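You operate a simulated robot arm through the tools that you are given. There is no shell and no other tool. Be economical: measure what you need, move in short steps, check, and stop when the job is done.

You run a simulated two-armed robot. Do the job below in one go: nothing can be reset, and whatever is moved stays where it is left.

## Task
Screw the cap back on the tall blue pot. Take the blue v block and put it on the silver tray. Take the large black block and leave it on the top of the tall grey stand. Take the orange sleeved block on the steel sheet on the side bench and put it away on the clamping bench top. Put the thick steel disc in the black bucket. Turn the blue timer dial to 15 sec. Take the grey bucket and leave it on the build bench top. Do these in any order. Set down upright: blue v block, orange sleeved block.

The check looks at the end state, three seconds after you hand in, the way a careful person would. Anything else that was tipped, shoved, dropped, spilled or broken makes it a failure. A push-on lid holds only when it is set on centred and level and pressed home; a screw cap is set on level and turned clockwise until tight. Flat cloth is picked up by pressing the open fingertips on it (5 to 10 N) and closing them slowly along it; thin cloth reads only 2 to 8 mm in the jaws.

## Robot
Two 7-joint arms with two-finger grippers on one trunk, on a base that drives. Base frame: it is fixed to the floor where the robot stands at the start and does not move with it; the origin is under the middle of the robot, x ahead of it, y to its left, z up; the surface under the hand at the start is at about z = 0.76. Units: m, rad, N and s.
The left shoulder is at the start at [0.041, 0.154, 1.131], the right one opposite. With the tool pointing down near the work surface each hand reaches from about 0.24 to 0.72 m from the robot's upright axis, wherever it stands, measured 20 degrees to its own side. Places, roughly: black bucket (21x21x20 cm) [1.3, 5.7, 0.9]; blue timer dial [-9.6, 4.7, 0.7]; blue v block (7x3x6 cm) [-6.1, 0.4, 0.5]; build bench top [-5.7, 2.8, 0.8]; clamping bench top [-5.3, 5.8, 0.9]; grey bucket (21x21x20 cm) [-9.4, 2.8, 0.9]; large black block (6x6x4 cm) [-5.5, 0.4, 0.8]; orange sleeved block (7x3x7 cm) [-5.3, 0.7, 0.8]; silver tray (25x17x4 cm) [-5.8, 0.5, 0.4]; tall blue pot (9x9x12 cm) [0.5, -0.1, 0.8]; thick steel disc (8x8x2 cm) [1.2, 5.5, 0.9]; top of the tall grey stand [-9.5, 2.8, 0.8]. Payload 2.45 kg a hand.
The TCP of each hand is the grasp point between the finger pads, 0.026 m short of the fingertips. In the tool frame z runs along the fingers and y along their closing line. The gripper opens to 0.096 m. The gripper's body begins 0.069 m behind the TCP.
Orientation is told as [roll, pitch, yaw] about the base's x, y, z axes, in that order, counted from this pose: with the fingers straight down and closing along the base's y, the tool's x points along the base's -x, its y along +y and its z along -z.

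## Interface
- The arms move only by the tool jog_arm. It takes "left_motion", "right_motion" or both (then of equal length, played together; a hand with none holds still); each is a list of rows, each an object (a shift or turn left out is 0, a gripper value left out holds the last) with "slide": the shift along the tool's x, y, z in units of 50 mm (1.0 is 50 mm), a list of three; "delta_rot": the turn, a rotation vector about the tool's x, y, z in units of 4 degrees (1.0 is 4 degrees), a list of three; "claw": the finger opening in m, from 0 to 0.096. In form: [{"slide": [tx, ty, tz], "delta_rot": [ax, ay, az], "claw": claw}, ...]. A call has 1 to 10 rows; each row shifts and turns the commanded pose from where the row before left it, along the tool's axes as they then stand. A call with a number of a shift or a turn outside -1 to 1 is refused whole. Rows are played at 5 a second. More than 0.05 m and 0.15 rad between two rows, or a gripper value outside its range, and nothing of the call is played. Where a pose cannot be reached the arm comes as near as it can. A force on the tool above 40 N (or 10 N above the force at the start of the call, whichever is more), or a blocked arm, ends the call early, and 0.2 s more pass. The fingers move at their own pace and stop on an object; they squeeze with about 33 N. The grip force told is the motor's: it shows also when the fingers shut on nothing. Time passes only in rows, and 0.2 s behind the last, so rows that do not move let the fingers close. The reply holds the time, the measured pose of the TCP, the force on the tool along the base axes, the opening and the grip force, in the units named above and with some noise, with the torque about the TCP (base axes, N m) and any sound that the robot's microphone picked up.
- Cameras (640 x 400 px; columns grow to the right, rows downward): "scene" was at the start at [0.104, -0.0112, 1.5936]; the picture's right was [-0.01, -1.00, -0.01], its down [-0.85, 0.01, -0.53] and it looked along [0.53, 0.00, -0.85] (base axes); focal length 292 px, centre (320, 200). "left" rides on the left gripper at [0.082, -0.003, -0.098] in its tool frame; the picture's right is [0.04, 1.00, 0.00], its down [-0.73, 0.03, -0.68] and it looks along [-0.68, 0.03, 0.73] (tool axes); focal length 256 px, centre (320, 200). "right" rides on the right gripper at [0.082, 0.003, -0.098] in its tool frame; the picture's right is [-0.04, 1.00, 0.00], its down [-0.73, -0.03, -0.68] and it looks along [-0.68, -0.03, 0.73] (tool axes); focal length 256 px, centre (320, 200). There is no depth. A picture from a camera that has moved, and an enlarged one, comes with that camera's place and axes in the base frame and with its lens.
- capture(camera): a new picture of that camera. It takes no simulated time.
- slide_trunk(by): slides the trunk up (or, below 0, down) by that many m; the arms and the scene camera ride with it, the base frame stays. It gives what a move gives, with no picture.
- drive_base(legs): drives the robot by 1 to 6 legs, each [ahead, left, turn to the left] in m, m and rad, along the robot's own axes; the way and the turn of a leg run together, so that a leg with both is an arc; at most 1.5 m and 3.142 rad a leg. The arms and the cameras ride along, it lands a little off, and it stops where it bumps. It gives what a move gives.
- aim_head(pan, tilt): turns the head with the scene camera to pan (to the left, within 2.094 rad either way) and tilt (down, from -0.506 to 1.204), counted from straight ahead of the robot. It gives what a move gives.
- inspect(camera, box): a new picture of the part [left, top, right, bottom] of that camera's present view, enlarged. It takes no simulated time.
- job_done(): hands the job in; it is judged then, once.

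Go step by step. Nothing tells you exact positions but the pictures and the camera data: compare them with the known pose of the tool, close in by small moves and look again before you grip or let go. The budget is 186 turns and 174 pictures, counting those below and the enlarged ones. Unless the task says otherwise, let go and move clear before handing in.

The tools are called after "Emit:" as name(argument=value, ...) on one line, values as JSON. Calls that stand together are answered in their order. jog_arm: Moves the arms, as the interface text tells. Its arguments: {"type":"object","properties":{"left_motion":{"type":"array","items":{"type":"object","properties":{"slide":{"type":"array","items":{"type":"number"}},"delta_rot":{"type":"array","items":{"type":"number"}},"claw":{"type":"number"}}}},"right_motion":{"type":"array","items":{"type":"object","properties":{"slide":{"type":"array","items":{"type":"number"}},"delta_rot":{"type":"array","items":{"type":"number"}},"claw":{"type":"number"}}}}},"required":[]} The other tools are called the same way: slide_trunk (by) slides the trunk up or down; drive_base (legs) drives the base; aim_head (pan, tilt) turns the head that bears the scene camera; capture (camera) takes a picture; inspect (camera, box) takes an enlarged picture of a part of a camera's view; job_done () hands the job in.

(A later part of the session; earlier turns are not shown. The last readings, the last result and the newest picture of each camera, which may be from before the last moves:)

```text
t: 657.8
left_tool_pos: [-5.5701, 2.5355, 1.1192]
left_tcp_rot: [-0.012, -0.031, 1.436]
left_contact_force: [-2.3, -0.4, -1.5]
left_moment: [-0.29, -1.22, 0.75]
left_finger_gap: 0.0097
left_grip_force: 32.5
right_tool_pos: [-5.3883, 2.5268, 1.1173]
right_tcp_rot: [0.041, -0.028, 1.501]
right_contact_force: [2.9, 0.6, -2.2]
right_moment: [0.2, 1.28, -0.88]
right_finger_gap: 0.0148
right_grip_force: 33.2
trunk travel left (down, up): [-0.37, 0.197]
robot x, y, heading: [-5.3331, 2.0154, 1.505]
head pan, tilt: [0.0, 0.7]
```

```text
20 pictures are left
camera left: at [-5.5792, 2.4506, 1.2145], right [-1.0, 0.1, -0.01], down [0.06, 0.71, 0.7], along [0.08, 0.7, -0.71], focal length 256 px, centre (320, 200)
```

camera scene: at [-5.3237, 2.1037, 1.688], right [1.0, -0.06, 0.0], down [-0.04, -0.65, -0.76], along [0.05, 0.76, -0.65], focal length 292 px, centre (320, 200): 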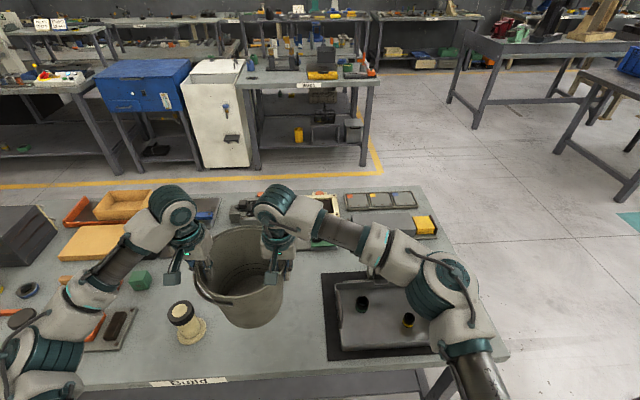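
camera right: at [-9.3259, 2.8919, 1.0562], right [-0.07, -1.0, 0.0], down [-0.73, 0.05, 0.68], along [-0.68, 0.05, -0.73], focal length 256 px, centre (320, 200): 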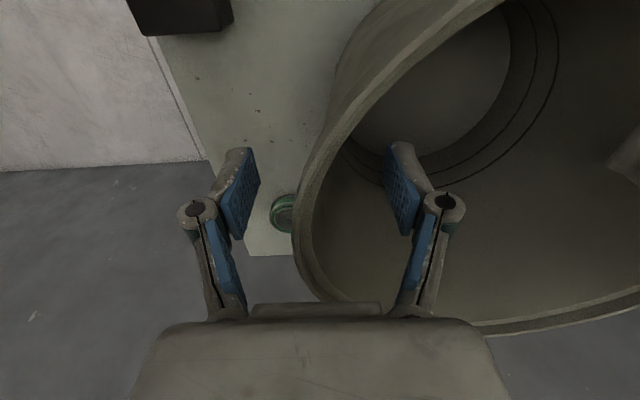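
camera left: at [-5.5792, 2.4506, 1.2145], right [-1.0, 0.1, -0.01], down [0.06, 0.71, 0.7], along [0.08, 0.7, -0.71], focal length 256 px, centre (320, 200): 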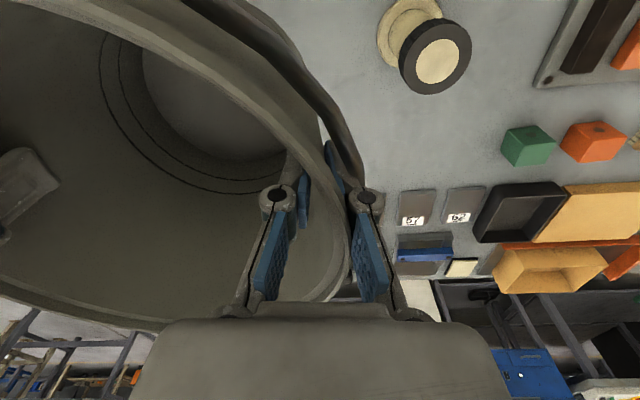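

The surroundings of the bucket are clear. I lower it with the trunk.

Emit:
slide_trunk(by=-0.15)

Emit:
slide_trunk(by=-0.015)

Emit:
slide_trunk(by=-0.01)

```text
t: 659.5
left_tool_pos: [-5.5712, 2.5313, 0.9726]
left_tcp_rot: [-0.017, -0.04, 1.435]
left_contact_force: [6.0, 0.4, 23.0]
left_moment: [-0.09, -1.22, 0.79]
left_finger_gap: 0.0096
left_grip_force: 33.0
right_tool_pos: [-5.3911, 2.5203, 0.9727]
right_tcp_rot: [0.042, -0.039, 1.502]
right_contact_force: [-9.7, 7.1, 28.2]
right_moment: [0.31, 1.27, -0.92]
right_finger_gap: 0.0148
right_grip_force: 33.0
trunk travel left (down, up): [-0.22, 0.347]
robot x, y, heading: [-5.3275, 2.0136, 1.507]
head pan, tilt: [0.0, 0.7]
```

```text
t: 660.1
left_tool_pos: [-5.5679, 2.5311, 0.9566]
left_tcp_rot: [-0.018, -0.041, 1.433]
left_contact_force: [-0.4, -1.4, 17.4]
left_moment: [-0.48, -1.14, 0.77]
left_finger_gap: 0.0091
left_grip_force: 32.9
right_tool_pos: [-5.3905, 2.5212, 0.9585]
right_tcp_rot: [0.05, -0.034, 1.499]
right_contact_force: [2.3, -0.9, 18.7]
right_moment: [-0.34, 1.3, -0.81]
right_finger_gap: 0.0146
right_grip_force: 32.8
trunk travel left (down, up): [-0.206, 0.36]
robot x, y, heading: [-5.3318, 2.0154, 1.507]
head pan, tilt: [0.0, 0.7]
stopped: the force on the tool passed its limit at 79 N (the readings are from after the stop); the commanded pose is now the measured one
```

```text
t: 660.7
left_tool_pos: [-5.5663, 2.5314, 0.946]
left_tcp_rot: [-0.018, -0.038, 1.429]
left_contact_force: [16.0, -5.8, 16.2]
left_moment: [0.03, -1.29, 0.83]
left_finger_gap: 0.0095
left_grip_force: 33.1
right_tool_pos: [-5.392, 2.5199, 0.9471]
right_tcp_rot: [0.049, -0.032, 1.504]
right_contact_force: [-13.8, 5.6, 20.5]
right_moment: [-0.19, 1.42, -0.82]
right_finger_gap: 0.0147
right_grip_force: 32.5
trunk travel left (down, up): [-0.196, 0.37]
robot x, y, heading: [-5.331, 2.0173, 1.512]
head pan, tilt: [0.0, 0.7]
```

The bench contacts the bucket (bench ≈ 0.80). It's down; I open both hands and check.

Emit:
jog_arm(left_motion=[{"claw": 0.04}, {"claw": 0.05}, {}], right_motion=[{"claw": 0.04}, {"claw": 0.05}, {}])

Emit:
capture(camera="scene")

```text
t: 661.5
left_tool_pos: [-5.5678, 2.5329, 0.9457]
left_tcp_rot: [-0.015, -0.036, 1.432]
left_contact_force: [-0.9, -0.2, 0.5]
left_moment: [0.02, 0.01, -0.02]
left_finger_gap: 0.0505
left_grip_force: 0.1
right_tool_pos: [-5.3912, 2.5223, 0.9453]
right_tcp_rot: [0.044, -0.031, 1.503]
right_contact_force: [0.7, -0.8, -0.1]
right_moment: [-0.01, 0.0, 0.01]
right_finger_gap: 0.0502
right_grip_force: 0.0
trunk travel left (down, up): [-0.196, 0.37]
robot x, y, heading: [-5.3287, 2.016, 1.506]
head pan, tilt: [0.0, 0.7]
```

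```text
19 pictures are left
camera scene: at [-5.3217, 2.2103, 1.509], right [1.0, -0.06, 0.0], down [-0.04, -0.65, -0.76], along [0.05, 0.76, -0.65], focal length 292 px, centre (320, 200)
```

scene: 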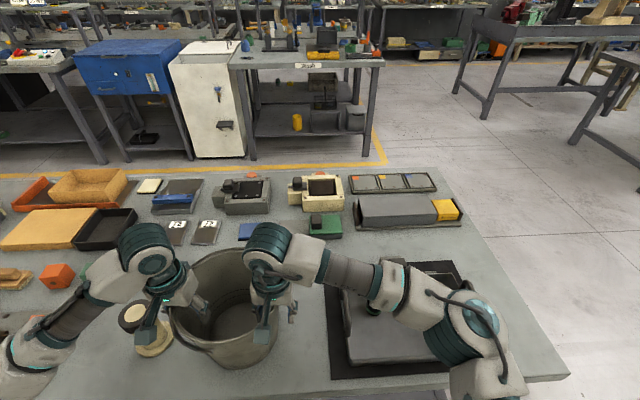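

The bucket stands level on the build bench. I raise the trunk straight up to clear it, then back away.

Emit:
slide_trunk(by=0.14)

Emit:
drive_base(legs=[[-0.42, 0, 0]])

Emit:
capture(camera="scene")

```text
t: 663.1
left_tool_pos: [-5.5688, 2.5329, 1.0844]
left_tcp_rot: [-0.017, -0.035, 1.432]
left_contact_force: [0.0, -0.1, 0.5]
left_moment: [-0.01, 0.04, 0.0]
left_finger_gap: 0.0501
left_grip_force: 0.1
right_tool_pos: [-5.3933, 2.5235, 1.0855]
right_tcp_rot: [0.046, -0.032, 1.503]
right_contact_force: [0.8, 0.5, -0.2]
right_moment: [0.03, 0.01, -0.01]
right_finger_gap: 0.0501
right_grip_force: 0.2
trunk travel left (down, up): [-0.336, 0.23]
robot x, y, heading: [-5.3286, 2.0159, 1.51]
head pan, tilt: [0.0, 0.7]
```

```text
t: 665.7
left_tool_pos: [-5.5996, 2.1152, 1.0853]
left_tcp_rot: [-0.017, -0.036, 1.445]
left_contact_force: [-0.5, 0.0, 0.2]
left_moment: [0.02, -0.03, 0.02]
left_finger_gap: 0.05
left_grip_force: 0.1
right_tool_pos: [-5.4228, 2.1082, 1.0851]
right_tcp_rot: [0.046, -0.031, 1.518]
right_contact_force: [0.4, 0.7, 0.3]
right_moment: [0.03, 0.0, 0.01]
right_finger_gap: 0.0499
right_grip_force: 0.2
trunk travel left (down, up): [-0.336, 0.23]
robot x, y, heading: [-5.3575, 1.5988, 1.52]
head pan, tilt: [0.0, 0.7]
```

```text
18 pictures are left
camera scene: at [-5.353, 1.7042, 1.6541], right [1.0, -0.05, 0.0], down [-0.03, -0.65, -0.76], along [0.04, 0.76, -0.65], focal length 292 px, centre (320, 200)
```

scene: 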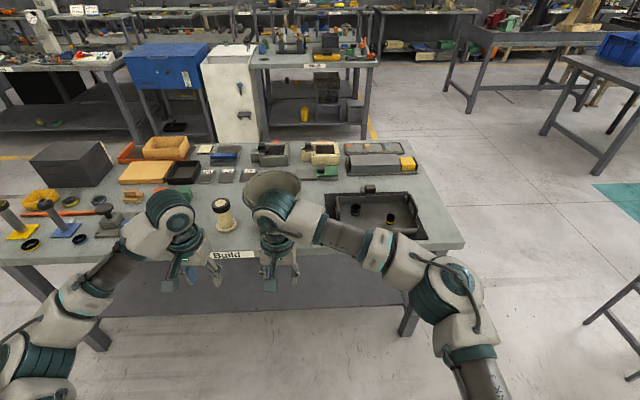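

The bucket is done. For the v-block I drive round the west end of the side bench to its back side, facing +y at about (−6.0, −0.4).

Emit:
drive_base(legs=[[0, 0, 1.62], [1.5, 0, 0], [0, 0, 1.57], [1.0, 0, 0], [1.0, 0, 0], [0, 0, 1.57]])

Emit:
aim_head(pan=0.3, tilt=0.5)

Emit:
capture(camera="scene")

```text
t: 689.6
left_tool_pos: [-6.6733, -0.8415, 1.093]
left_tcp_rot: [-0.008, -0.036, -1.728]
left_contact_force: [-1.0, -0.8, 0.4]
left_moment: [0.04, -0.01, -0.02]
left_finger_gap: 0.05
left_grip_force: 0.0
right_tool_pos: [-6.851, -0.8337, 1.0937]
right_tcp_rot: [0.047, -0.045, -1.652]
right_contact_force: [0.2, 0.6, -0.5]
right_moment: [0.02, 0.0, 0.02]
right_finger_gap: 0.0497
right_grip_force: 0.2
trunk travel left (down, up): [-0.336, 0.23]
robot x, y, heading: [-6.9033, -0.3362, -1.645]
head pan, tilt: [0.0, 0.7]
stopped in leg 5: the force on the tool passed its limit at 100 N (the readings are from after the stop); the commanded pose is now the measured one
```

```text
t: 690.4
left_tool_pos: [-6.6757, -0.8415, 1.0941]
left_tcp_rot: [-0.004, -0.037, -1.725]
left_contact_force: [-0.4, -0.2, -0.1]
left_moment: [0.0, 0.0, 0.02]
left_finger_gap: 0.05
left_grip_force: 0.0
right_tool_pos: [-6.8542, -0.8334, 1.0929]
right_tcp_rot: [0.051, -0.043, -1.653]
right_contact_force: [0.8, -0.3, -0.5]
right_moment: [0.04, 0.01, 0.0]
right_finger_gap: 0.0499
right_grip_force: 0.1
trunk travel left (down, up): [-0.336, 0.23]
robot x, y, heading: [-6.9041, -0.3342, -1.645]
head pan, tilt: [0.3, 0.499]
```

```text
17 pictures are left
camera scene: at [-6.8838, -0.4447, 1.6718], right [-0.98, -0.22, 0.0], down [-0.11, 0.47, -0.88], along [0.19, -0.85, -0.48], focal length 292 px, centre (320, 200)
```

scene: 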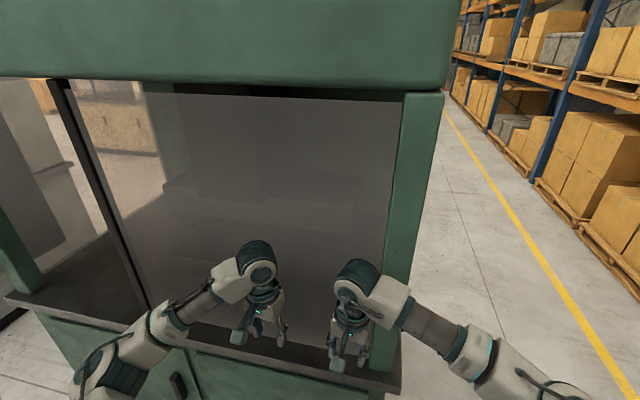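

I touched the green machine's front (y ≈ −0.9) with the hands; nothing moved. I pull the hands in, back off slightly, and turn east along the gap behind the bench.

Emit:
jog_arm(left_motion=[{"slide": [0.8, 0, 0]}, {"slide": [0.8, 0, 0]}, {}], right_motion=[{"slide": [0.8, -0.5, 0]}, {"slide": [0.8, -0.5, 0]}, {}])

Emit:
drive_base(legs=[[-0.08, 0, 0], [0, 0, 1.62], [0.9, 0, 0]])

Emit:
aim_head(pan=0.9, tilt=0.8)

Emit:
capture(camera="scene")

```text
t: 691.2
left_tool_pos: [-6.6643, -0.7661, 1.091]
left_tcp_rot: [-0.007, -0.036, -1.725]
left_contact_force: [-0.5, -0.1, 0.2]
left_moment: [-0.04, -0.02, 0.01]
left_finger_gap: 0.0501
left_grip_force: 0.0
right_tool_pos: [-6.8946, -0.7527, 1.0883]
right_tcp_rot: [0.05, -0.04, -1.652]
right_contact_force: [0.4, -0.8, 0.3]
right_moment: [0.03, -0.01, -0.03]
right_finger_gap: 0.0498
right_grip_force: 0.1
trunk travel left (down, up): [-0.336, 0.23]
robot x, y, heading: [-6.9041, -0.3366, -1.646]
head pan, tilt: [0.3, 0.499]
```

```text
t: 700.5
left_tool_pos: [-5.5934, -0.0183, 1.0911]
left_tcp_rot: [-0.006, -0.036, -0.114]
left_contact_force: [0.4, 0.3, 0.6]
left_moment: [-0.01, 0.03, 0.02]
left_finger_gap: 0.0501
left_grip_force: 0.0
right_tool_pos: [-5.5979, -0.2492, 1.0896]
right_tcp_rot: [0.049, -0.042, -0.038]
right_contact_force: [-0.1, 0.4, 0.2]
right_moment: [-0.03, 0.02, -0.03]
right_finger_gap: 0.0501
right_grip_force: 0.0
trunk travel left (down, up): [-0.336, 0.23]
robot x, y, heading: [-6.0136, -0.2806, -0.037]
head pan, tilt: [0.3, 0.499]
```

```text
t: 701.5
left_tool_pos: [-5.5974, -0.0212, 1.0927]
left_tcp_rot: [-0.003, -0.039, -0.112]
left_contact_force: [-0.2, 0.1, -0.6]
left_moment: [0.03, -0.03, -0.02]
left_finger_gap: 0.05
left_grip_force: 0.0
right_tool_pos: [-5.6006, -0.2522, 1.0897]
right_tcp_rot: [0.052, -0.046, -0.04]
right_contact_force: [-0.6, 0.0, 0.0]
right_moment: [0.03, -0.02, 0.0]
right_finger_gap: 0.0499
right_grip_force: 0.1
trunk travel left (down, up): [-0.336, 0.23]
robot x, y, heading: [-6.0108, -0.2781, -0.031]
head pan, tilt: [0.901, 0.799]
```

```text
16 pictures are left
camera scene: at [-5.9424, -0.2147, 1.646], right [0.76, -0.65, 0.0], down [-0.47, -0.55, -0.69], along [0.45, 0.53, -0.72], focal length 292 px, centre (320, 200)
```

scene: 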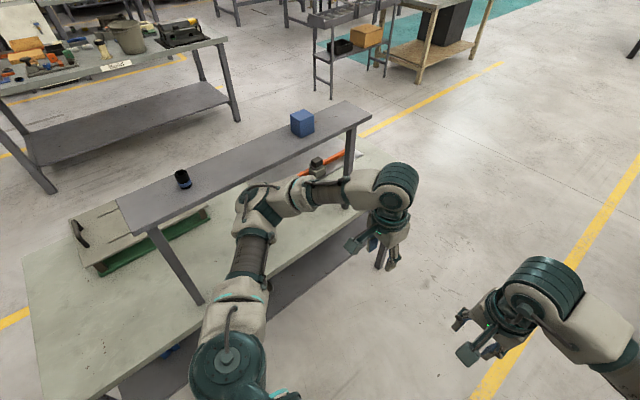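

I turn to face +y and lower the trunk so I can look and reach onto the lower shelf.

Emit:
drive_base(legs=[[0, 0, 1.6]])

Emit:
slide_trunk(by=-0.3)

Emit:
aim_head(pan=0, tilt=0.75)

Emit:
capture(camera="scene")

```text
t: 703.3
left_tool_pos: [-5.7385, -0.0013, 1.0627]
left_tcp_rot: [-0.155, -0.042, -0.265]
left_contact_force: [0.0, 0.6, 0.4]
left_moment: [-0.06, 0.03, 0.02]
left_finger_gap: 0.0499
left_grip_force: 0.1
right_tool_pos: [-5.7157, -0.0788, 1.0984]
right_tcp_rot: [-0.035, -0.133, 0.271]
right_contact_force: [1.3, -0.5, -0.6]
right_moment: [0.02, 0.08, 0.02]
right_finger_gap: 0.0499
right_grip_force: 0.1
trunk travel left (down, up): [-0.336, 0.23]
robot x, y, heading: [-6.0042, -0.2681, 0.248]
head pan, tilt: [0.901, 0.799]
stopped in leg 1: the robot was blocked; the commanded pose is now the measured one
```

```text
t: 704.1
left_tool_pos: [-5.7227, -0.0082, 1.0516]
left_tcp_rot: [-0.183, -0.092, -0.356]
left_contact_force: [-66.0, 74.1, -16.8]
left_moment: [-7.1, -5.94, -1.3]
left_finger_gap: 0.05
left_grip_force: 0.0
right_tool_pos: [-5.7076, -0.0686, 1.0782]
right_tcp_rot: [-0.06, -0.148, 0.21]
right_contact_force: [63.6, -75.4, 14.6]
right_moment: [6.11, 3.76, -2.41]
right_finger_gap: 0.0393
right_grip_force: 0.1
trunk travel left (down, up): [-0.314, 0.252]
robot x, y, heading: [-6.0022, -0.2556, 0.222]
head pan, tilt: [0.901, 0.799]
stopped: the arm was blocked; the commanded pose is now the measured one
```

```text
t: 705.3
left_tool_pos: [-5.7221, -0.0111, 1.0527]
left_tcp_rot: [-0.22, -0.095, -0.357]
left_contact_force: [-26.9, 127.7, -11.7]
left_moment: [-11.58, -2.17, 0.54]
left_finger_gap: 0.0434
left_grip_force: 0.1
right_tool_pos: [-5.7096, -0.0706, 1.0805]
right_tcp_rot: [-0.066, -0.151, 0.198]
right_contact_force: [26.0, -127.7, 10.6]
right_moment: [8.56, 1.54, -0.61]
right_finger_gap: 0.0391
right_grip_force: 0.0
trunk travel left (down, up): [-0.314, 0.252]
robot x, y, heading: [-6.0042, -0.2559, 0.218]
head pan, tilt: [0.0, 0.75]
```

```text
15 pictures are left
camera scene: at [-5.7706, -0.2926, 1.6174], right [0.22, -0.97, -0.05], down [-0.72, -0.12, -0.68], along [0.66, 0.19, -0.73], focal length 292 px, centre (320, 200)
```

scene: 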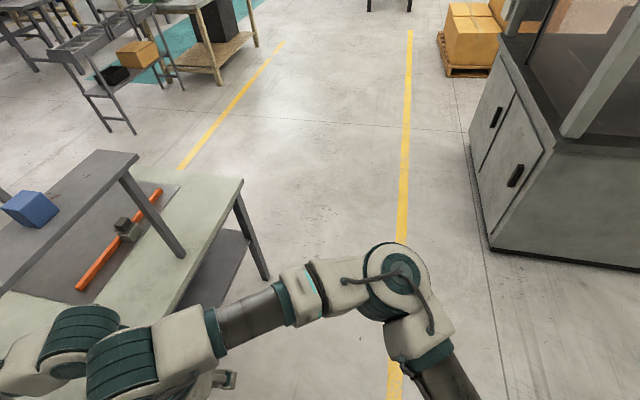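

The left arm jammed against the overhead rack during the turn and the hands press each other. I turn back right to release.

Emit:
drive_base(legs=[[0, 0, -0.26]])

Emit:
jog_arm(right_motion=[{"slide": [0, -0.6, 0]}, {"slide": [0, -0.8, 0]}, {}])

```text
t: 706.0
left_tool_pos: [-5.7131, -0.0775, 1.0975]
left_tcp_rot: [-0.593, -0.281, -0.445]
left_contact_force: [146.4, 143.2, 14.4]
left_moment: [-13.45, 13.17, -1.5]
left_finger_gap: 0.0503
left_grip_force: 0.2
right_tool_pos: [-5.7016, -0.0986, 1.1468]
right_tcp_rot: [-0.227, -0.272, -0.045]
right_contact_force: [-142.2, -131.9, -15.0]
right_moment: [5.19, -6.17, 5.84]
right_finger_gap: 0.0027
right_grip_force: 0.1
trunk travel left (down, up): [-0.314, 0.252]
robot x, y, heading: [-5.9881, -0.2557, 0.179]
head pan, tilt: [0.0, 0.75]
stopped in leg 1: the robot was blocked; the commanded pose is now the measured one
```

```text
t: 706.3
left_tool_pos: [-5.7615, -0.1514, 1.1454]
left_tcp_rot: [-0.531, -0.354, -0.52]
left_contact_force: [3.1, -2.1, 4.2]
left_moment: [0.45, 0.18, -0.13]
left_finger_gap: 0.0501
left_grip_force: 0.0
right_tool_pos: [-5.6971, -0.1738, 1.2077]
right_tcp_rot: [-0.15, -0.424, -0.174]
right_contact_force: [-1.9, -5.6, 2.2]
right_moment: [0.48, -0.16, 0.27]
right_finger_gap: 0.0492
right_grip_force: 0.2
trunk travel left (down, up): [-0.314, 0.252]
robot x, y, heading: [-5.9505, -0.2685, 0.12]
head pan, tilt: [0.0, 0.75]
stopped in row 1 (left hand): the arm was blocked; the commanded pose is now the measured one
```

Emit:
jog_arm(right_motion=[{"slide": [0, -0.5, 0]}, {"slide": [0, -0.5, 0]}, {}, {}, {}])

Emit:
aim_head(pan=0.8, tilt=0.75)

Emit:
capture(camera="scene")

```text
t: 706.7
left_tool_pos: [-5.6822, -0.0833, 1.1451]
left_tcp_rot: [-0.72, -0.332, -0.255]
left_contact_force: [-0.7, -1.1, -0.7]
left_moment: [-0.03, 0.01, 0.0]
left_finger_gap: 0.0501
left_grip_force: 0.0
right_tool_pos: [-5.6212, -0.1387, 1.1947]
right_tcp_rot: [-0.226, -0.417, -0.144]
right_contact_force: [1.1, 0.9, -1.4]
right_moment: [-0.08, -0.04, -0.08]
right_finger_gap: 0.0503
right_grip_force: 0.0
trunk travel left (down, up): [-0.314, 0.252]
robot x, y, heading: [-5.9576, -0.2751, 0.13]
head pan, tilt: [0.0, 0.75]
stopped in row 1 (left hand): the arm was blocked; the commanded pose is now the measured one
```

```text
t: 707.8
left_tool_pos: [-5.6942, -0.0895, 1.1473]
left_tcp_rot: [-0.703, -0.341, -0.29]
left_contact_force: [-0.4, -0.2, 1.0]
left_moment: [-0.02, 0.04, 0.0]
left_finger_gap: 0.0501
left_grip_force: 0.0
right_tool_pos: [-5.6323, -0.142, 1.2013]
right_tcp_rot: [-0.211, -0.425, -0.164]
right_contact_force: [-1.3, 0.6, -0.6]
right_moment: [-0.01, 0.0, -0.02]
right_finger_gap: 0.0499
right_grip_force: 0.1
trunk travel left (down, up): [-0.314, 0.252]
robot x, y, heading: [-5.9512, -0.2661, 0.117]
head pan, tilt: [0.799, 0.75]
```

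```text
14 pictures are left
camera scene: at [-5.8589, -0.3207, 1.6312], right [0.79, -0.61, -0.06], down [-0.42, -0.48, -0.77], along [0.44, 0.63, -0.64], focal length 292 px, centre (320, 200)
```

scene: 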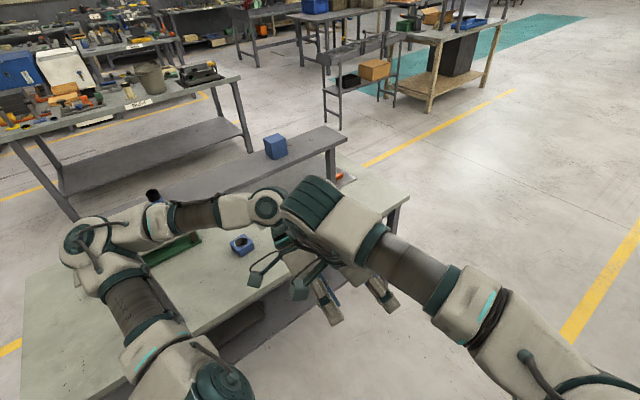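

The left elbow sits at the rack's west end. I back straight out westwards to free space first, then lower the trunk there.

Emit:
drive_base(legs=[[-0.85, 0, 0]])

Emit:
slide_trunk(by=-0.2)

Emit:
jog_arm(left_motion=[{}, {}, {}, {}, {}, {}, {}])

Emit:
capture(camera="scene")

```text
t: 708.5
left_tool_pos: [-5.7198, 0.0172, 1.1399]
left_tcp_rot: [-0.734, -0.386, -0.224]
left_contact_force: [-0.8, -1.1, -0.1]
left_moment: [0.02, 0.0, 0.01]
left_finger_gap: 0.0499
left_grip_force: 0.1
right_tool_pos: [-5.618, -0.0693, 1.2233]
right_tcp_rot: [-0.18, -0.421, -0.269]
right_contact_force: [0.1, -0.5, -0.3]
right_moment: [-0.02, -0.03, 0.0]
right_finger_gap: 0.0499
right_grip_force: 0.0
trunk travel left (down, up): [-0.314, 0.252]
robot x, y, heading: [-5.9592, -0.2594, 0.13]
head pan, tilt: [0.799, 0.75]
stopped in leg 1: the robot was blocked; the commanded pose is now the measured one
```

```text
t: 709.5
left_tool_pos: [-5.7053, 0.025, 1.0577]
left_tcp_rot: [-0.771, -0.381, -0.213]
left_contact_force: [-0.1, 2.8, -1.0]
left_moment: [-0.31, 0.01, -0.08]
left_finger_gap: 0.0503
left_grip_force: 0.0
right_tool_pos: [-5.5271, -0.1088, 1.1514]
right_tcp_rot: [-0.131, -0.311, -0.4]
right_contact_force: [0.3, 0.0, 0.9]
right_moment: [0.01, 0.0, -0.05]
right_finger_gap: 0.05
right_grip_force: 0.1
trunk travel left (down, up): [-0.246, 0.321]
robot x, y, heading: [-5.9551, -0.271, 0.126]
head pan, tilt: [0.799, 0.75]
stopped: the arm was blocked; the commanded pose is now the measured one
```

```text
t: 709.8
left_tool_pos: [-5.7031, 0.0478, 1.0542]
left_tcp_rot: [-0.812, -0.39, -0.212]
left_contact_force: [-0.4, 0.4, -0.5]
left_moment: [-0.07, -0.01, 0.03]
left_finger_gap: 0.05
left_grip_force: 0.1
right_tool_pos: [-5.4763, -0.1315, 1.1714]
right_tcp_rot: [-0.084, -0.278, -0.514]
right_contact_force: [0.5, -0.6, 0.1]
right_moment: [0.01, 0.05, 0.01]
right_finger_gap: 0.0499
right_grip_force: 0.0
trunk travel left (down, up): [-0.246, 0.321]
robot x, y, heading: [-5.9561, -0.2699, 0.122]
head pan, tilt: [0.799, 0.75]
stopped in row 1 (left hand): the arm was blocked; the commanded pose is now the measured one
```

```text
13 pictures are left
camera scene: at [-5.8008, -0.2748, 1.5569], right [0.8, -0.6, -0.05], down [-0.43, -0.51, -0.75], along [0.42, 0.62, -0.66], focal length 292 px, centre (320, 200)
```

scene: 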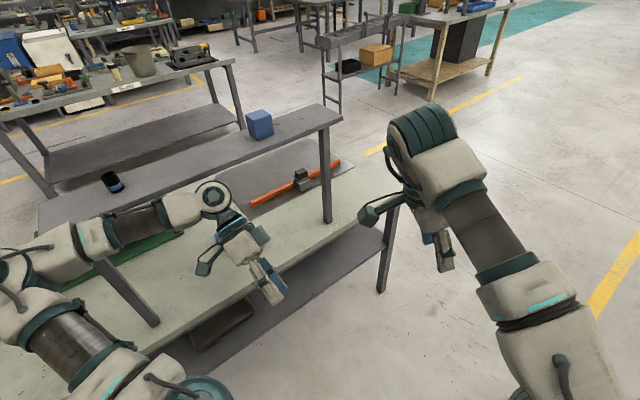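

The robot leans because the left elbow is pressed against the rack. I move sideways away from the bench (to −y) to free it.

Emit:
drive_base(legs=[[0, -0.1, 0]])

Emit:
jog_arm(left_motion=[{}])

```text
t: 710.5
left_tool_pos: [-5.7444, 0.0931, 1.037]
left_tcp_rot: [-0.897, -0.443, -0.207]
left_contact_force: [-0.3, -0.1, 0.0]
left_moment: [0.04, -0.02, 0.02]
left_finger_gap: 0.0499
left_grip_force: 0.0
right_tool_pos: [-5.4127, -0.189, 1.2128]
right_tcp_rot: [0.039, -0.206, -0.774]
right_contact_force: [-0.2, 1.4, 0.5]
right_moment: [-0.07, 0.02, 0.0]
right_finger_gap: 0.0501
right_grip_force: 0.0
trunk travel left (down, up): [-0.246, 0.321]
robot x, y, heading: [-5.9512, -0.2792, 0.124]
head pan, tilt: [0.799, 0.75]
stopped in leg 1: the robot was blocked; the commanded pose is now the measured one
```

```text
t: 710.8
left_tool_pos: [-5.7667, 0.119, 1.0257]
left_tcp_rot: [-0.951, -0.468, -0.206]
left_contact_force: [-0.4, 0.0, -0.6]
left_moment: [-0.06, 0.0, 0.03]
left_finger_gap: 0.0502
left_grip_force: 0.0
right_tool_pos: [-5.3953, -0.2128, 1.2289]
right_tcp_rot: [0.088, -0.17, -0.891]
right_contact_force: [-0.2, -0.6, 0.8]
right_moment: [0.03, 0.05, -0.02]
right_finger_gap: 0.0502
right_grip_force: 0.1
trunk travel left (down, up): [-0.246, 0.321]
robot x, y, heading: [-5.9528, -0.2784, 0.118]
head pan, tilt: [0.799, 0.75]
stopped in row 1 (left hand): the arm was blocked; the commanded pose is now the measured one
```

The robot seems wedged by both elbows between the rack and the machine. I extend both hands forward (+x) so the elbows fold inward.

Emit:
jog_arm(left_motion=[{"slide": [-0.9, 0.17, 0.26]}, {"slide": [-0.9, 0.17, 0.26]}, {"slide": [-0.9, 0.17, 0.26]}, {"slide": [-0.9, 0.17, 0.26]}, {"slide": [-0.9, 0.17, 0.26]}, {}], right_motion=[{"slide": [-0.7, 0.17, 0]}, {"slide": [-0.7, 0.17, 0]}, {"slide": [-0.7, 0.17, 0]}, {"slide": [-0.7, 0.17, 0]}, {"slide": [-0.7, 0.17, 0]}, {}])

Emit:
jog_arm(right_motion=[{}, {}])

Emit:
capture(camera="scene")

```text
t: 711.1
left_tool_pos: [-5.7926, 0.1429, 1.0239]
left_tcp_rot: [-0.981, -0.517, -0.188]
left_contact_force: [0.8, 0.3, -1.1]
left_moment: [-0.01, 0.06, -0.05]
left_finger_gap: 0.0498
left_grip_force: 0.2
right_tool_pos: [-5.4346, -0.2248, 1.2769]
right_tcp_rot: [0.162, -0.172, -0.949]
right_contact_force: [-0.2, -1.2, 0.6]
right_moment: [0.11, -0.08, 0.0]
right_finger_gap: 0.0501
right_grip_force: 0.1
right hand out of reach, approached as far as the arm can: row 1
trunk travel left (down, up): [-0.246, 0.321]
robot x, y, heading: [-5.9552, -0.2853, 0.126]
head pan, tilt: [0.799, 0.75]
stopped in row 1 (left hand): the arm was blocked; the commanded pose is now the measured one
```

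```text
t: 711.9
left_tool_pos: [-5.7922, 0.1572, 1.0138]
left_tcp_rot: [-1.006, -0.512, -0.179]
left_contact_force: [-1.4, -12.5, 4.9]
left_moment: [1.04, 0.0, 0.18]
left_finger_gap: 0.0501
left_grip_force: 0.0
right_tool_pos: [-5.4308, -0.2487, 1.2734]
right_tcp_rot: [0.174, -0.144, -0.999]
right_contact_force: [0.1, -1.4, -0.7]
right_moment: [0.16, 0.04, 0.07]
right_finger_gap: 0.0501
right_grip_force: 0.2
trunk travel left (down, up): [-0.246, 0.321]
robot x, y, heading: [-5.9503, -0.2947, 0.119]
head pan, tilt: [0.799, 0.75]
stopped in row 2 (right hand): the arm was blocked; the commanded pose is now the measured one
```

```text
12 pictures are left
camera scene: at [-5.8207, -0.3213, 1.5596], right [0.8, -0.6, -0.05], down [-0.42, -0.49, -0.76], along [0.43, 0.63, -0.65], focal length 292 px, centre (320, 200)
```

scene: 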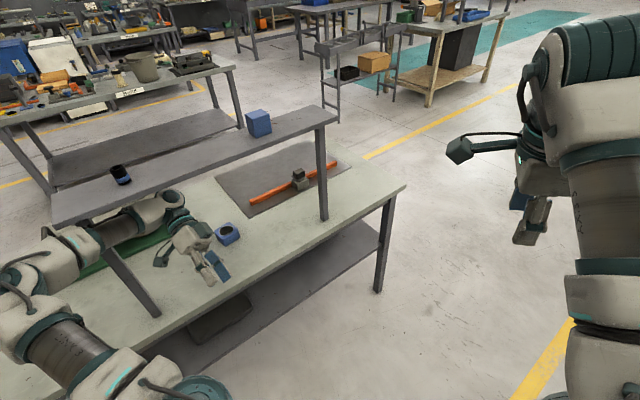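

The left forearm has slipped behind the rack's post. Withdrawing along its own axis (westward) should free it, so I reverse again.

Emit:
drive_base(legs=[[-0.3, 0, 0]])

Emit:
drive_base(legs=[[-0.3, 0, 0]])

```text
t: 712.6
left_tool_pos: [-5.7886, 0.1909, 0.9691]
left_tcp_rot: [-1.175, -0.547, -0.233]
left_contact_force: [2.4, 0.0, -2.5]
left_moment: [-0.13, 0.07, -0.12]
left_finger_gap: 0.05
left_grip_force: 0.1
right_tool_pos: [-5.4165, -0.2704, 1.2715]
right_tcp_rot: [0.19, -0.109, -1.171]
right_contact_force: [-0.6, 2.5, -1.8]
right_moment: [-0.23, -0.05, -0.05]
right_finger_gap: 0.0503
right_grip_force: 0.1
trunk travel left (down, up): [-0.246, 0.321]
robot x, y, heading: [-5.9338, -0.308, 0.096]
head pan, tilt: [0.799, 0.75]
stopped in leg 1: the robot was blocked; the commanded pose is now the measured one
```

```text
t: 713.3
left_tool_pos: [-5.7772, 0.2495, 0.8907]
left_tcp_rot: [-1.253, -0.591, -0.204]
left_contact_force: [10.3, -6.0, -3.5]
left_moment: [-0.17, 0.28, -0.95]
left_finger_gap: 0.0503
left_grip_force: 0.1
right_tool_pos: [-5.4152, -0.2357, 1.2654]
right_tcp_rot: [0.183, -0.103, -1.289]
right_contact_force: [-0.6, -1.4, -2.0]
right_moment: [0.18, -0.01, 0.07]
right_finger_gap: 0.0501
right_grip_force: 0.1
trunk travel left (down, up): [-0.246, 0.321]
robot x, y, heading: [-5.9364, -0.3138, 0.097]
head pan, tilt: [0.799, 0.75]
stopped in leg 1: the robot was blocked; the commanded pose is now the measured one
```

Lowering the trunk may have pressed the left arm on the bench. I raise the trunk a little to relieve it.

Emit:
slide_trunk(by=0.07)

Emit:
aim_head(pan=1.4, tilt=0.8)

Emit:
capture(camera="scene")

```text
t: 713.6
left_tool_pos: [-5.7644, 0.2839, 0.8834]
left_tcp_rot: [-1.237, -0.601, -0.19]
left_contact_force: [0.7, -2.1, 0.6]
left_moment: [0.08, 0.06, -0.15]
left_finger_gap: 0.0503
left_grip_force: 0.0
right_tool_pos: [-5.4203, -0.2128, 1.2925]
right_tcp_rot: [0.214, -0.113, -1.304]
right_contact_force: [-1.6, -0.8, 0.3]
right_moment: [0.09, -0.08, 0.01]
right_finger_gap: 0.0499
right_grip_force: 0.1
trunk travel left (down, up): [-0.247, 0.319]
robot x, y, heading: [-5.9329, -0.3067, 0.076]
head pan, tilt: [0.799, 0.75]
stopped: the arm was blocked; the commanded pose is now the measured one
```

```text
t: 714.6
left_tool_pos: [-5.7639, 0.279, 0.887]
left_tcp_rot: [-1.25, -0.593, -0.195]
left_contact_force: [0.8, -0.3, 0.5]
left_moment: [0.04, -0.02, -0.01]
left_finger_gap: 0.0498
left_grip_force: 0.1
right_tool_pos: [-5.4175, -0.2079, 1.2926]
right_tcp_rot: [0.21, -0.115, -1.291]
right_contact_force: [-0.4, -0.1, 0.0]
right_moment: [0.0, 0.0, -0.01]
right_finger_gap: 0.0498
right_grip_force: 0.0
trunk travel left (down, up): [-0.247, 0.319]
robot x, y, heading: [-5.9365, -0.3085, 0.077]
head pan, tilt: [1.4, 0.799]
```

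```text
11 pictures are left
camera scene: at [-5.8264, -0.2375, 1.5554], right [1.0, -0.09, -0.03], down [-0.09, -0.71, -0.7], along [0.05, 0.7, -0.71], focal length 292 px, centre (320, 200)
```

scene: 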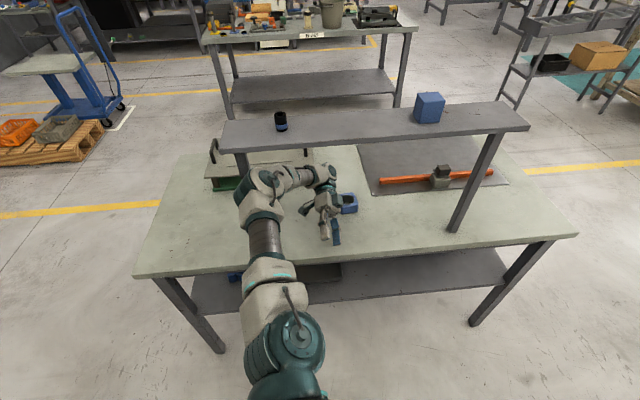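

Now it is clear: the left arm reaches north under the overhead shelf, just east of its west post, so reversing west was blocked by the post. I nudge east a little, then draw the hand back south.

Emit:
drive_base(legs=[[0.06, 0, 0]])

Emit:
aim_head(pan=1.3, tilt=0.8)

```text
t: 715.6
left_tool_pos: [-5.7194, 0.2924, 0.8879]
left_tcp_rot: [-1.262, -0.602, -0.182]
left_contact_force: [-0.1, 0.7, 0.0]
left_moment: [0.03, 0.01, 0.0]
left_finger_gap: 0.0498
left_grip_force: 0.0
right_tool_pos: [-5.3711, -0.1888, 1.2903]
right_tcp_rot: [0.213, -0.137, -1.28]
right_contact_force: [-0.1, -0.2, 0.0]
right_moment: [0.0, 0.0, -0.02]
right_finger_gap: 0.0499
right_grip_force: 0.0
trunk travel left (down, up): [-0.247, 0.319]
robot x, y, heading: [-5.8755, -0.3041, 0.086]
head pan, tilt: [1.4, 0.799]
```

```text
t: 716.3
left_tool_pos: [-5.721, 0.2898, 0.8895]
left_tcp_rot: [-1.258, -0.607, -0.186]
left_contact_force: [-0.5, 0.5, -0.9]
left_moment: [0.03, 0.0, 0.02]
left_finger_gap: 0.0499
left_grip_force: 0.0
right_tool_pos: [-5.3716, -0.1912, 1.2951]
right_tcp_rot: [0.217, -0.135, -1.281]
right_contact_force: [0.9, -0.2, 0.1]
right_moment: [-0.02, 0.01, -0.03]
right_finger_gap: 0.0499
right_grip_force: 0.2
trunk travel left (down, up): [-0.247, 0.319]
robot x, y, heading: [-5.8712, -0.3036, 0.084]
head pan, tilt: [1.3, 0.799]
```

Free now. I pull the left hand back south and east, out from under the shelf.

Emit:
jog_arm(left_motion=[{"slide": [-0.49, -0.03, 0.69]}, {"slide": [-0.49, -0.03, 0.69]}, {"slide": [-0.49, -0.03, 0.69]}, {"slide": [-0.49, -0.03, 0.69]}, {"slide": [-0.49, -0.03, 0.69]}, {"slide": [-0.49, -0.03, 0.69]}, {}])

Emit:
capture(camera="scene")

```text
t: 717.9
left_tool_pos: [-5.6106, 0.0629, 0.9327]
left_tcp_rot: [-1.252, -0.607, -0.188]
left_contact_force: [0.4, 0.3, -1.2]
left_moment: [0.03, 0.01, 0.02]
left_finger_gap: 0.05
left_grip_force: 0.1
right_tool_pos: [-5.3762, -0.1953, 1.2956]
right_tcp_rot: [0.218, -0.135, -1.283]
right_contact_force: [0.7, 0.5, -1.1]
right_moment: [-0.01, -0.01, 0.02]
right_finger_gap: 0.05
right_grip_force: 0.1
trunk travel left (down, up): [-0.247, 0.319]
robot x, y, heading: [-5.8742, -0.3021, 0.078]
head pan, tilt: [1.3, 0.799]
```

```text
10 pictures are left
camera scene: at [-5.7889, -0.223, 1.5558], right [0.98, -0.19, -0.01], down [-0.14, -0.7, -0.7], along [0.13, 0.69, -0.72], focal length 292 px, centre (320, 200)
```

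scene: 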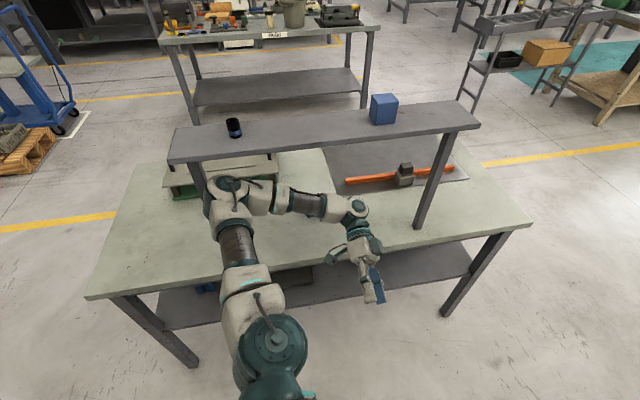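

The left arm is out and the lower shelf now shows the blue v-block (~[−6.13, 0.43]) and the dark tray (~[−5.76, 0.44]) near the back edge. I pull the right hand in, then turn left in steps.

Emit:
jog_arm(right_motion=[{"slide": [0, -0.82, 0]}, {"slide": [0, -0.82, 0]}, {"slide": [0, -0.82, 0]}, {}], left_motion=[{"slide": [-0.49, -0.03, 0.5]}, {"slide": [-0.49, -0.03, 0.5]}, {}, {}])

Emit:
drive_base(legs=[[0, 0, 0.3]])

```text
t: 718.9
left_tool_pos: [-5.5742, 0.0084, 0.9497]
left_tcp_rot: [-1.255, -0.609, -0.185]
left_contact_force: [-0.1, -0.5, 0.4]
left_moment: [0.0, -0.02, 0.0]
left_finger_gap: 0.0501
left_grip_force: 0.1
right_tool_pos: [-5.4968, -0.231, 1.271]
right_tcp_rot: [0.223, -0.135, -1.282]
right_contact_force: [0.6, 0.7, 0.9]
right_moment: [-0.04, 0.03, -0.01]
right_finger_gap: 0.0501
right_grip_force: 0.0
trunk travel left (down, up): [-0.247, 0.319]
robot x, y, heading: [-5.8696, -0.3025, 0.084]
head pan, tilt: [1.3, 0.799]
```

```text
t: 720.3
left_tool_pos: [-5.6805, 0.0799, 0.951]
left_tcp_rot: [-1.247, -0.605, 0.118]
left_contact_force: [0.3, 0.7, 0.4]
left_moment: [0.01, -0.02, 0.02]
left_finger_gap: 0.0503
left_grip_force: 0.1
right_tool_pos: [-5.5322, -0.1304, 1.2697]
right_tcp_rot: [0.224, -0.129, -0.975]
right_contact_force: [-0.2, 0.1, 0.1]
right_moment: [-0.02, -0.03, 0.0]
right_finger_gap: 0.0501
right_grip_force: 0.1
trunk travel left (down, up): [-0.247, 0.319]
robot x, y, heading: [-5.8715, -0.3022, 0.39]
head pan, tilt: [1.3, 0.799]
```

The turn is free. I continue to face +y.

Emit:
drive_base(legs=[[0, 0, 0.4]])

Emit:
drive_base(legs=[[0, 0, 0.78]])

Emit:
aim_head(pan=0, tilt=0.85)

Emit:
capture(camera="scene")

```text
t: 721.6
left_tool_pos: [-5.8043, 0.1112, 0.9536]
left_tcp_rot: [-1.274, -0.63, 0.383]
left_contact_force: [-0.5, -0.2, 0.3]
left_moment: [-0.01, -0.01, 0.0]
left_finger_gap: 0.0498
left_grip_force: 0.0
right_tool_pos: [-5.6159, -0.0339, 1.2712]
right_tcp_rot: [0.231, -0.148, -0.693]
right_contact_force: [0.0, -0.4, 0.5]
right_moment: [0.01, 0.01, -0.07]
right_finger_gap: 0.0501
right_grip_force: 0.0
trunk travel left (down, up): [-0.247, 0.319]
robot x, y, heading: [-5.8695, -0.3101, 0.672]
head pan, tilt: [1.3, 0.799]
stopped in leg 1: the robot was blocked; the commanded pose is now the measured one
```

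```text
t: 722.4
left_tool_pos: [-5.8192, 0.1058, 0.9491]
left_tcp_rot: [-1.284, -0.653, 0.341]
left_contact_force: [0.0, -0.9, 0.0]
left_moment: [-0.02, 0.0, 0.03]
left_finger_gap: 0.0499
left_grip_force: 0.0
right_tool_pos: [-5.6377, -0.0217, 1.2706]
right_tcp_rot: [0.232, -0.17, -0.688]
right_contact_force: [0.7, 0.2, 0.9]
right_moment: [0.03, 0.04, 0.0]
right_finger_gap: 0.0501
right_grip_force: 0.2
trunk travel left (down, up): [-0.247, 0.319]
robot x, y, heading: [-5.87, -0.311, 0.676]
head pan, tilt: [1.3, 0.799]
stopped in leg 1: the robot was blocked; the commanded pose is now the measured one
```

```text
t: 723.9
left_tool_pos: [-5.8208, 0.1053, 0.9476]
left_tcp_rot: [-1.284, -0.647, 0.333]
left_contact_force: [0.1, 1.3, 0.2]
left_moment: [0.01, 0.01, -0.02]
left_finger_gap: 0.0497
left_grip_force: 0.0
right_tool_pos: [-5.6372, -0.0186, 1.2677]
right_tcp_rot: [0.229, -0.167, -0.688]
right_contact_force: [0.2, 0.4, -1.0]
right_moment: [-0.01, 0.0, 0.03]
right_finger_gap: 0.0498
right_grip_force: 0.1
trunk travel left (down, up): [-0.247, 0.319]
robot x, y, heading: [-5.869, -0.3086, 0.679]
head pan, tilt: [0.0, 0.85]
```

```text
9 pictures are left
camera scene: at [-5.7092, -0.2707, 1.5503], right [0.63, -0.78, -0.05], down [-0.61, -0.45, -0.65], along [0.49, 0.44, -0.75], focal length 292 px, centre (320, 200)
```

scene: 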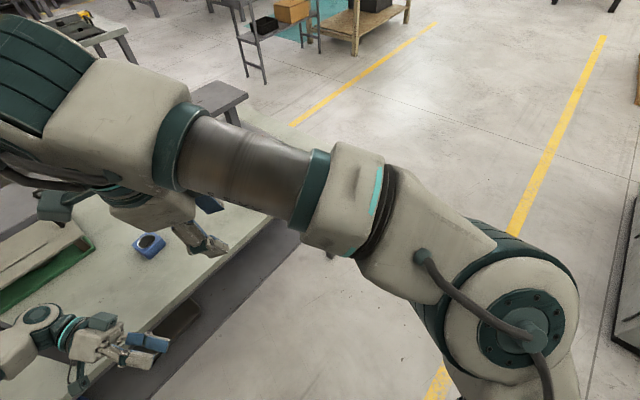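

The left wrist points the wrong way (fingers toward me), leaving the arm deep under the rack. I ease the turn back a bit and rotate the left hand to fingers-down so the wrist comes out.

Emit:
drive_base(legs=[[0, 0, -0.12]])

Emit:
jog_arm(left_motion=[{"delta_rot": [-1, 0, 0]}, {"delta_rot": [-1, 0, 0]}, {"delta_rot": [-1, 0, 0]}, {"delta_rot": [-1, 0, 0]}, {"delta_rot": [-1, 0, 0]}, {"delta_rot": [-1, 0, 0]}, {"delta_rot": [-1, 0, 0]}, {"delta_rot": [-1, 0, 0]}, {"delta_rot": [-1, 0, 0]}, {"delta_rot": [-1, 0, 0]}])

Emit:
jog_arm(left_motion=[{"delta_rot": [-1, 0, 0]}, {"delta_rot": [-1, 0, 0]}, {"delta_rot": [-1, 0, 0]}, {"delta_rot": [-1, 0, 0]}, {"delta_rot": [-1, 0, 0]}, {"delta_rot": [-1, 0, 0]}, {"delta_rot": [-1, 0, 0]}, {"delta_rot": [-1, 0, 0]}])

```text
t: 724.9
left_tool_pos: [-5.8148, 0.1098, 0.9278]
left_tcp_rot: [-1.305, -0.647, 0.22]
left_contact_force: [0.0, -0.4, 0.9]
left_moment: [0.04, 0.03, 0.01]
left_finger_gap: 0.05
left_grip_force: 0.1
right_tool_pos: [-5.6309, -0.0328, 1.2708]
right_tcp_rot: [0.243, -0.205, -0.792]
right_contact_force: [0.2, -0.6, 1.3]
right_moment: [0.01, 0.01, 0.05]
right_finger_gap: 0.0498
right_grip_force: 0.0
trunk travel left (down, up): [-0.247, 0.319]
robot x, y, heading: [-5.8638, -0.3126, 0.578]
head pan, tilt: [0.0, 0.85]
stopped in leg 1: the robot was blocked; the commanded pose is now the measured one
```

```text
t: 725.2
left_tool_pos: [-5.8168, 0.1151, 0.9178]
left_tcp_rot: [-1.324, -0.65, 0.202]
left_contact_force: [-0.1, 0.1, -0.2]
left_moment: [0.0, -0.04, 0.01]
left_finger_gap: 0.05
left_grip_force: 0.0
right_tool_pos: [-5.5828, -0.0555, 1.3005]
right_tcp_rot: [0.278, -0.158, -0.826]
right_contact_force: [0.1, -0.1, -0.7]
right_moment: [0.08, 0.01, 0.08]
right_finger_gap: 0.0499
right_grip_force: 0.0
trunk travel left (down, up): [-0.247, 0.319]
robot x, y, heading: [-5.8634, -0.3196, 0.579]
head pan, tilt: [0.0, 0.85]
stopped in row 1 (right hand): the arm was blocked; the commanded pose is now the measured one
```

```text
t: 725.5
left_tool_pos: [-5.8235, 0.1199, 0.903]
left_tcp_rot: [-1.372, -0.646, 0.181]
left_contact_force: [-0.9, 0.6, -0.3]
left_moment: [0.0, 0.0, 0.0]
left_finger_gap: 0.0501
left_grip_force: 0.1
right_tool_pos: [-5.5233, -0.0806, 1.3312]
right_tcp_rot: [0.332, -0.111, -0.842]
right_contact_force: [0.3, -0.9, -0.4]
right_moment: [0.12, 0.03, 0.07]
right_finger_gap: 0.0499
right_grip_force: 0.0
trunk travel left (down, up): [-0.247, 0.319]
robot x, y, heading: [-5.8522, -0.3322, 0.566]
head pan, tilt: [0.0, 0.85]
stopped in row 1 (right hand): the arm was blocked; the commanded pose is now the measured one
```

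Emit:
drive_base(legs=[[0, 0, -0.3]])

Emit:
drive_base(legs=[[0.06, 0, -0.15]])

Emit:
aim_head(pan=0.9, tilt=0.8)

Emit:
capture(camera="scene")

```text
t: 726.3
left_tool_pos: [-5.8395, 0.1444, 0.8629]
left_tcp_rot: [-1.54, -0.695, 0.123]
left_contact_force: [-13.2, 18.3, -6.0]
left_moment: [-0.47, -0.06, 1.01]
left_finger_gap: 0.05
left_grip_force: 0.1
right_tool_pos: [-5.461, -0.1097, 1.368]
right_tcp_rot: [0.406, -0.002, -0.982]
right_contact_force: [1.5, 1.2, 0.2]
right_moment: [-0.07, 0.03, -0.03]
right_finger_gap: 0.0501
right_grip_force: 0.1
trunk travel left (down, up): [-0.247, 0.319]
robot x, y, heading: [-5.8355, -0.3375, 0.531]
head pan, tilt: [0.0, 0.85]
stopped in leg 1: the robot was blocked; the commanded pose is now the measured one
```

```text
t: 726.9
left_tool_pos: [-5.8445, 0.1216, 0.8163]
left_tcp_rot: [-1.412, -0.783, 0.05]
left_contact_force: [0.1, -0.3, 3.7]
left_moment: [0.27, 0.04, -0.04]
left_finger_gap: 0.05
left_grip_force: 0.1
right_tool_pos: [-5.48, -0.1461, 1.3885]
right_tcp_rot: [0.447, 0.101, -1.043]
right_contact_force: [-2.8, 0.9, 0.1]
right_moment: [-0.09, -0.2, -0.12]
right_finger_gap: 0.0502
right_grip_force: 0.0
trunk travel left (down, up): [-0.247, 0.319]
robot x, y, heading: [-5.8443, -0.3547, 0.56]
head pan, tilt: [0.0, 0.85]
stopped in leg 1: the force on the tool passed its limit at 184 N (the readings are from after the stop); the commanded pose is now the measured one
```

```text
t: 728.1
left_tool_pos: [-5.8432, 0.1222, 0.8157]
left_tcp_rot: [-1.41, -0.708, 0.052]
left_contact_force: [-0.1, 0.1, 0.4]
left_moment: [0.01, -0.02, -0.02]
left_finger_gap: 0.0502
left_grip_force: 0.0
right_tool_pos: [-5.4406, -0.1527, 1.3833]
right_tcp_rot: [0.429, 0.143, -1.106]
right_contact_force: [-1.3, 0.8, 0.4]
right_moment: [-0.01, -0.02, 0.02]
right_finger_gap: 0.0502
right_grip_force: 0.1
trunk travel left (down, up): [-0.247, 0.319]
robot x, y, heading: [-5.8413, -0.3438, 0.546]
head pan, tilt: [0.901, 0.799]
```

```text
8 pictures are left
camera scene: at [-5.7218, -0.3863, 1.5739], right [0.99, -0.12, -0.05], down [-0.12, -0.64, -0.76], along [0.07, 0.76, -0.65], focal length 292 px, centre (320, 200)
```

scene: 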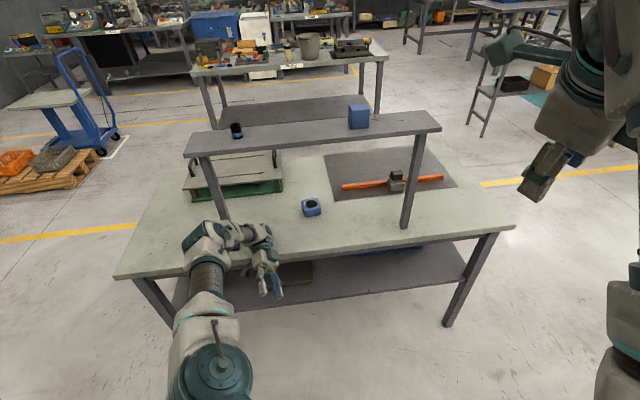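

Everything on the bench is undisturbed and the left arm is now in front of the rack. I draw the left hand away from the bench and then rotate it to fingers-down.

Emit:
jog_arm(left_motion=[{"slide": [-0.7, -0.04, 0.46]}, {"slide": [-0.7, -0.04, 0.46]}, {"slide": [-0.7, -0.04, 0.46]}, {"slide": [-0.7, -0.04, 0.46]}, {"slide": [-0.7, -0.04, 0.46]}, {"slide": [-0.7, -0.04, 0.46]}, {}])

Emit:
jog_arm(left_motion=[{"delta_rot": [-1, 0, 0]}, {"delta_rot": [-1, 0, 0]}, {"delta_rot": [-1, 0, 0]}, {"delta_rot": [-1, 0, 0]}, {"delta_rot": [-1, 0, 0]}, {"delta_rot": [-1, 0, 0]}, {"delta_rot": [-1, 0, 0]}, {"delta_rot": [-1, 0, 0]}, {"delta_rot": [-1, 0, 0]}, {"delta_rot": [-1, 0, 0]}])

Emit:
jog_arm(left_motion=[{"delta_rot": [-1, 0, 0]}, {"delta_rot": [-1, 0, 0]}, {"delta_rot": [-1, 0, 0]}, {"delta_rot": [-1, 0, 0]}, {"delta_rot": [-1, 0, 0]}, {"delta_rot": [-1, 0, 0]}, {"delta_rot": [-1, 0, 0]}, {"delta_rot": [-1, 0, 0]}, {"delta_rot": [-1, 0, 0]}, {"delta_rot": [-1, 0, 0]}])

```text
t: 728.5
left_tool_pos: [-5.8315, 0.1212, 0.8056]
left_tcp_rot: [-1.327, -0.733, 0.09]
left_contact_force: [10.2, 48.1, 165.7]
left_moment: [23.69, 5.74, -2.91]
left_finger_gap: 0.0501
left_grip_force: 0.0
right_tool_pos: [-5.4246, -0.1616, 1.3767]
right_tcp_rot: [0.442, 0.206, -1.184]
right_contact_force: [-2.1, -0.8, 1.0]
right_moment: [0.06, -0.11, 0.01]
right_finger_gap: 0.0502
right_grip_force: 0.1
trunk travel left (down, up): [-0.247, 0.319]
robot x, y, heading: [-5.8321, -0.34, 0.517]
head pan, tilt: [0.901, 0.799]
stopped in row 1 (left hand): the arm was blocked; the commanded pose is now the measured one
```

```text
t: 728.8
left_tool_pos: [-5.8184, 0.0693, 0.7863]
left_tcp_rot: [-1.254, -0.592, 0.034]
left_contact_force: [-25.5, 30.1, 32.2]
left_moment: [2.36, 0.17, 1.67]
left_finger_gap: 0.0501
left_grip_force: 0.0
right_tool_pos: [-5.2718, -0.2784, 1.3731]
right_tcp_rot: [0.378, 0.353, -1.412]
right_contact_force: [0.3, -4.2, 1.5]
right_moment: [0.27, 0.1, 0.13]
right_finger_gap: 0.0497
right_grip_force: 0.1
trunk travel left (down, up): [-0.247, 0.319]
robot x, y, heading: [-5.7984, -0.3297, 0.457]
head pan, tilt: [0.901, 0.799]
stopped in row 1 (left hand): the arm was blocked; the commanded pose is now the measured one
```

```text
t: 729.1
left_tool_pos: [-5.82, -0.0057, 0.7298]
left_tcp_rot: [-1.326, -0.528, 0.017]
left_contact_force: [-2.0, 0.2, 2.7]
left_moment: [0.22, 0.0, 0.17]
left_finger_gap: 0.05
left_grip_force: 0.1
right_tool_pos: [-5.2268, -0.278, 1.3439]
right_tcp_rot: [0.372, 0.439, -1.444]
right_contact_force: [1.1, -2.4, -0.3]
right_moment: [0.11, 0.02, 0.08]
right_finger_gap: 0.0501
right_grip_force: 0.2
trunk travel left (down, up): [-0.247, 0.319]
robot x, y, heading: [-5.7763, -0.3338, 0.428]
head pan, tilt: [0.901, 0.799]
stopped in row 1 (left hand): the arm was blocked; the commanded pose is now the measured one
```

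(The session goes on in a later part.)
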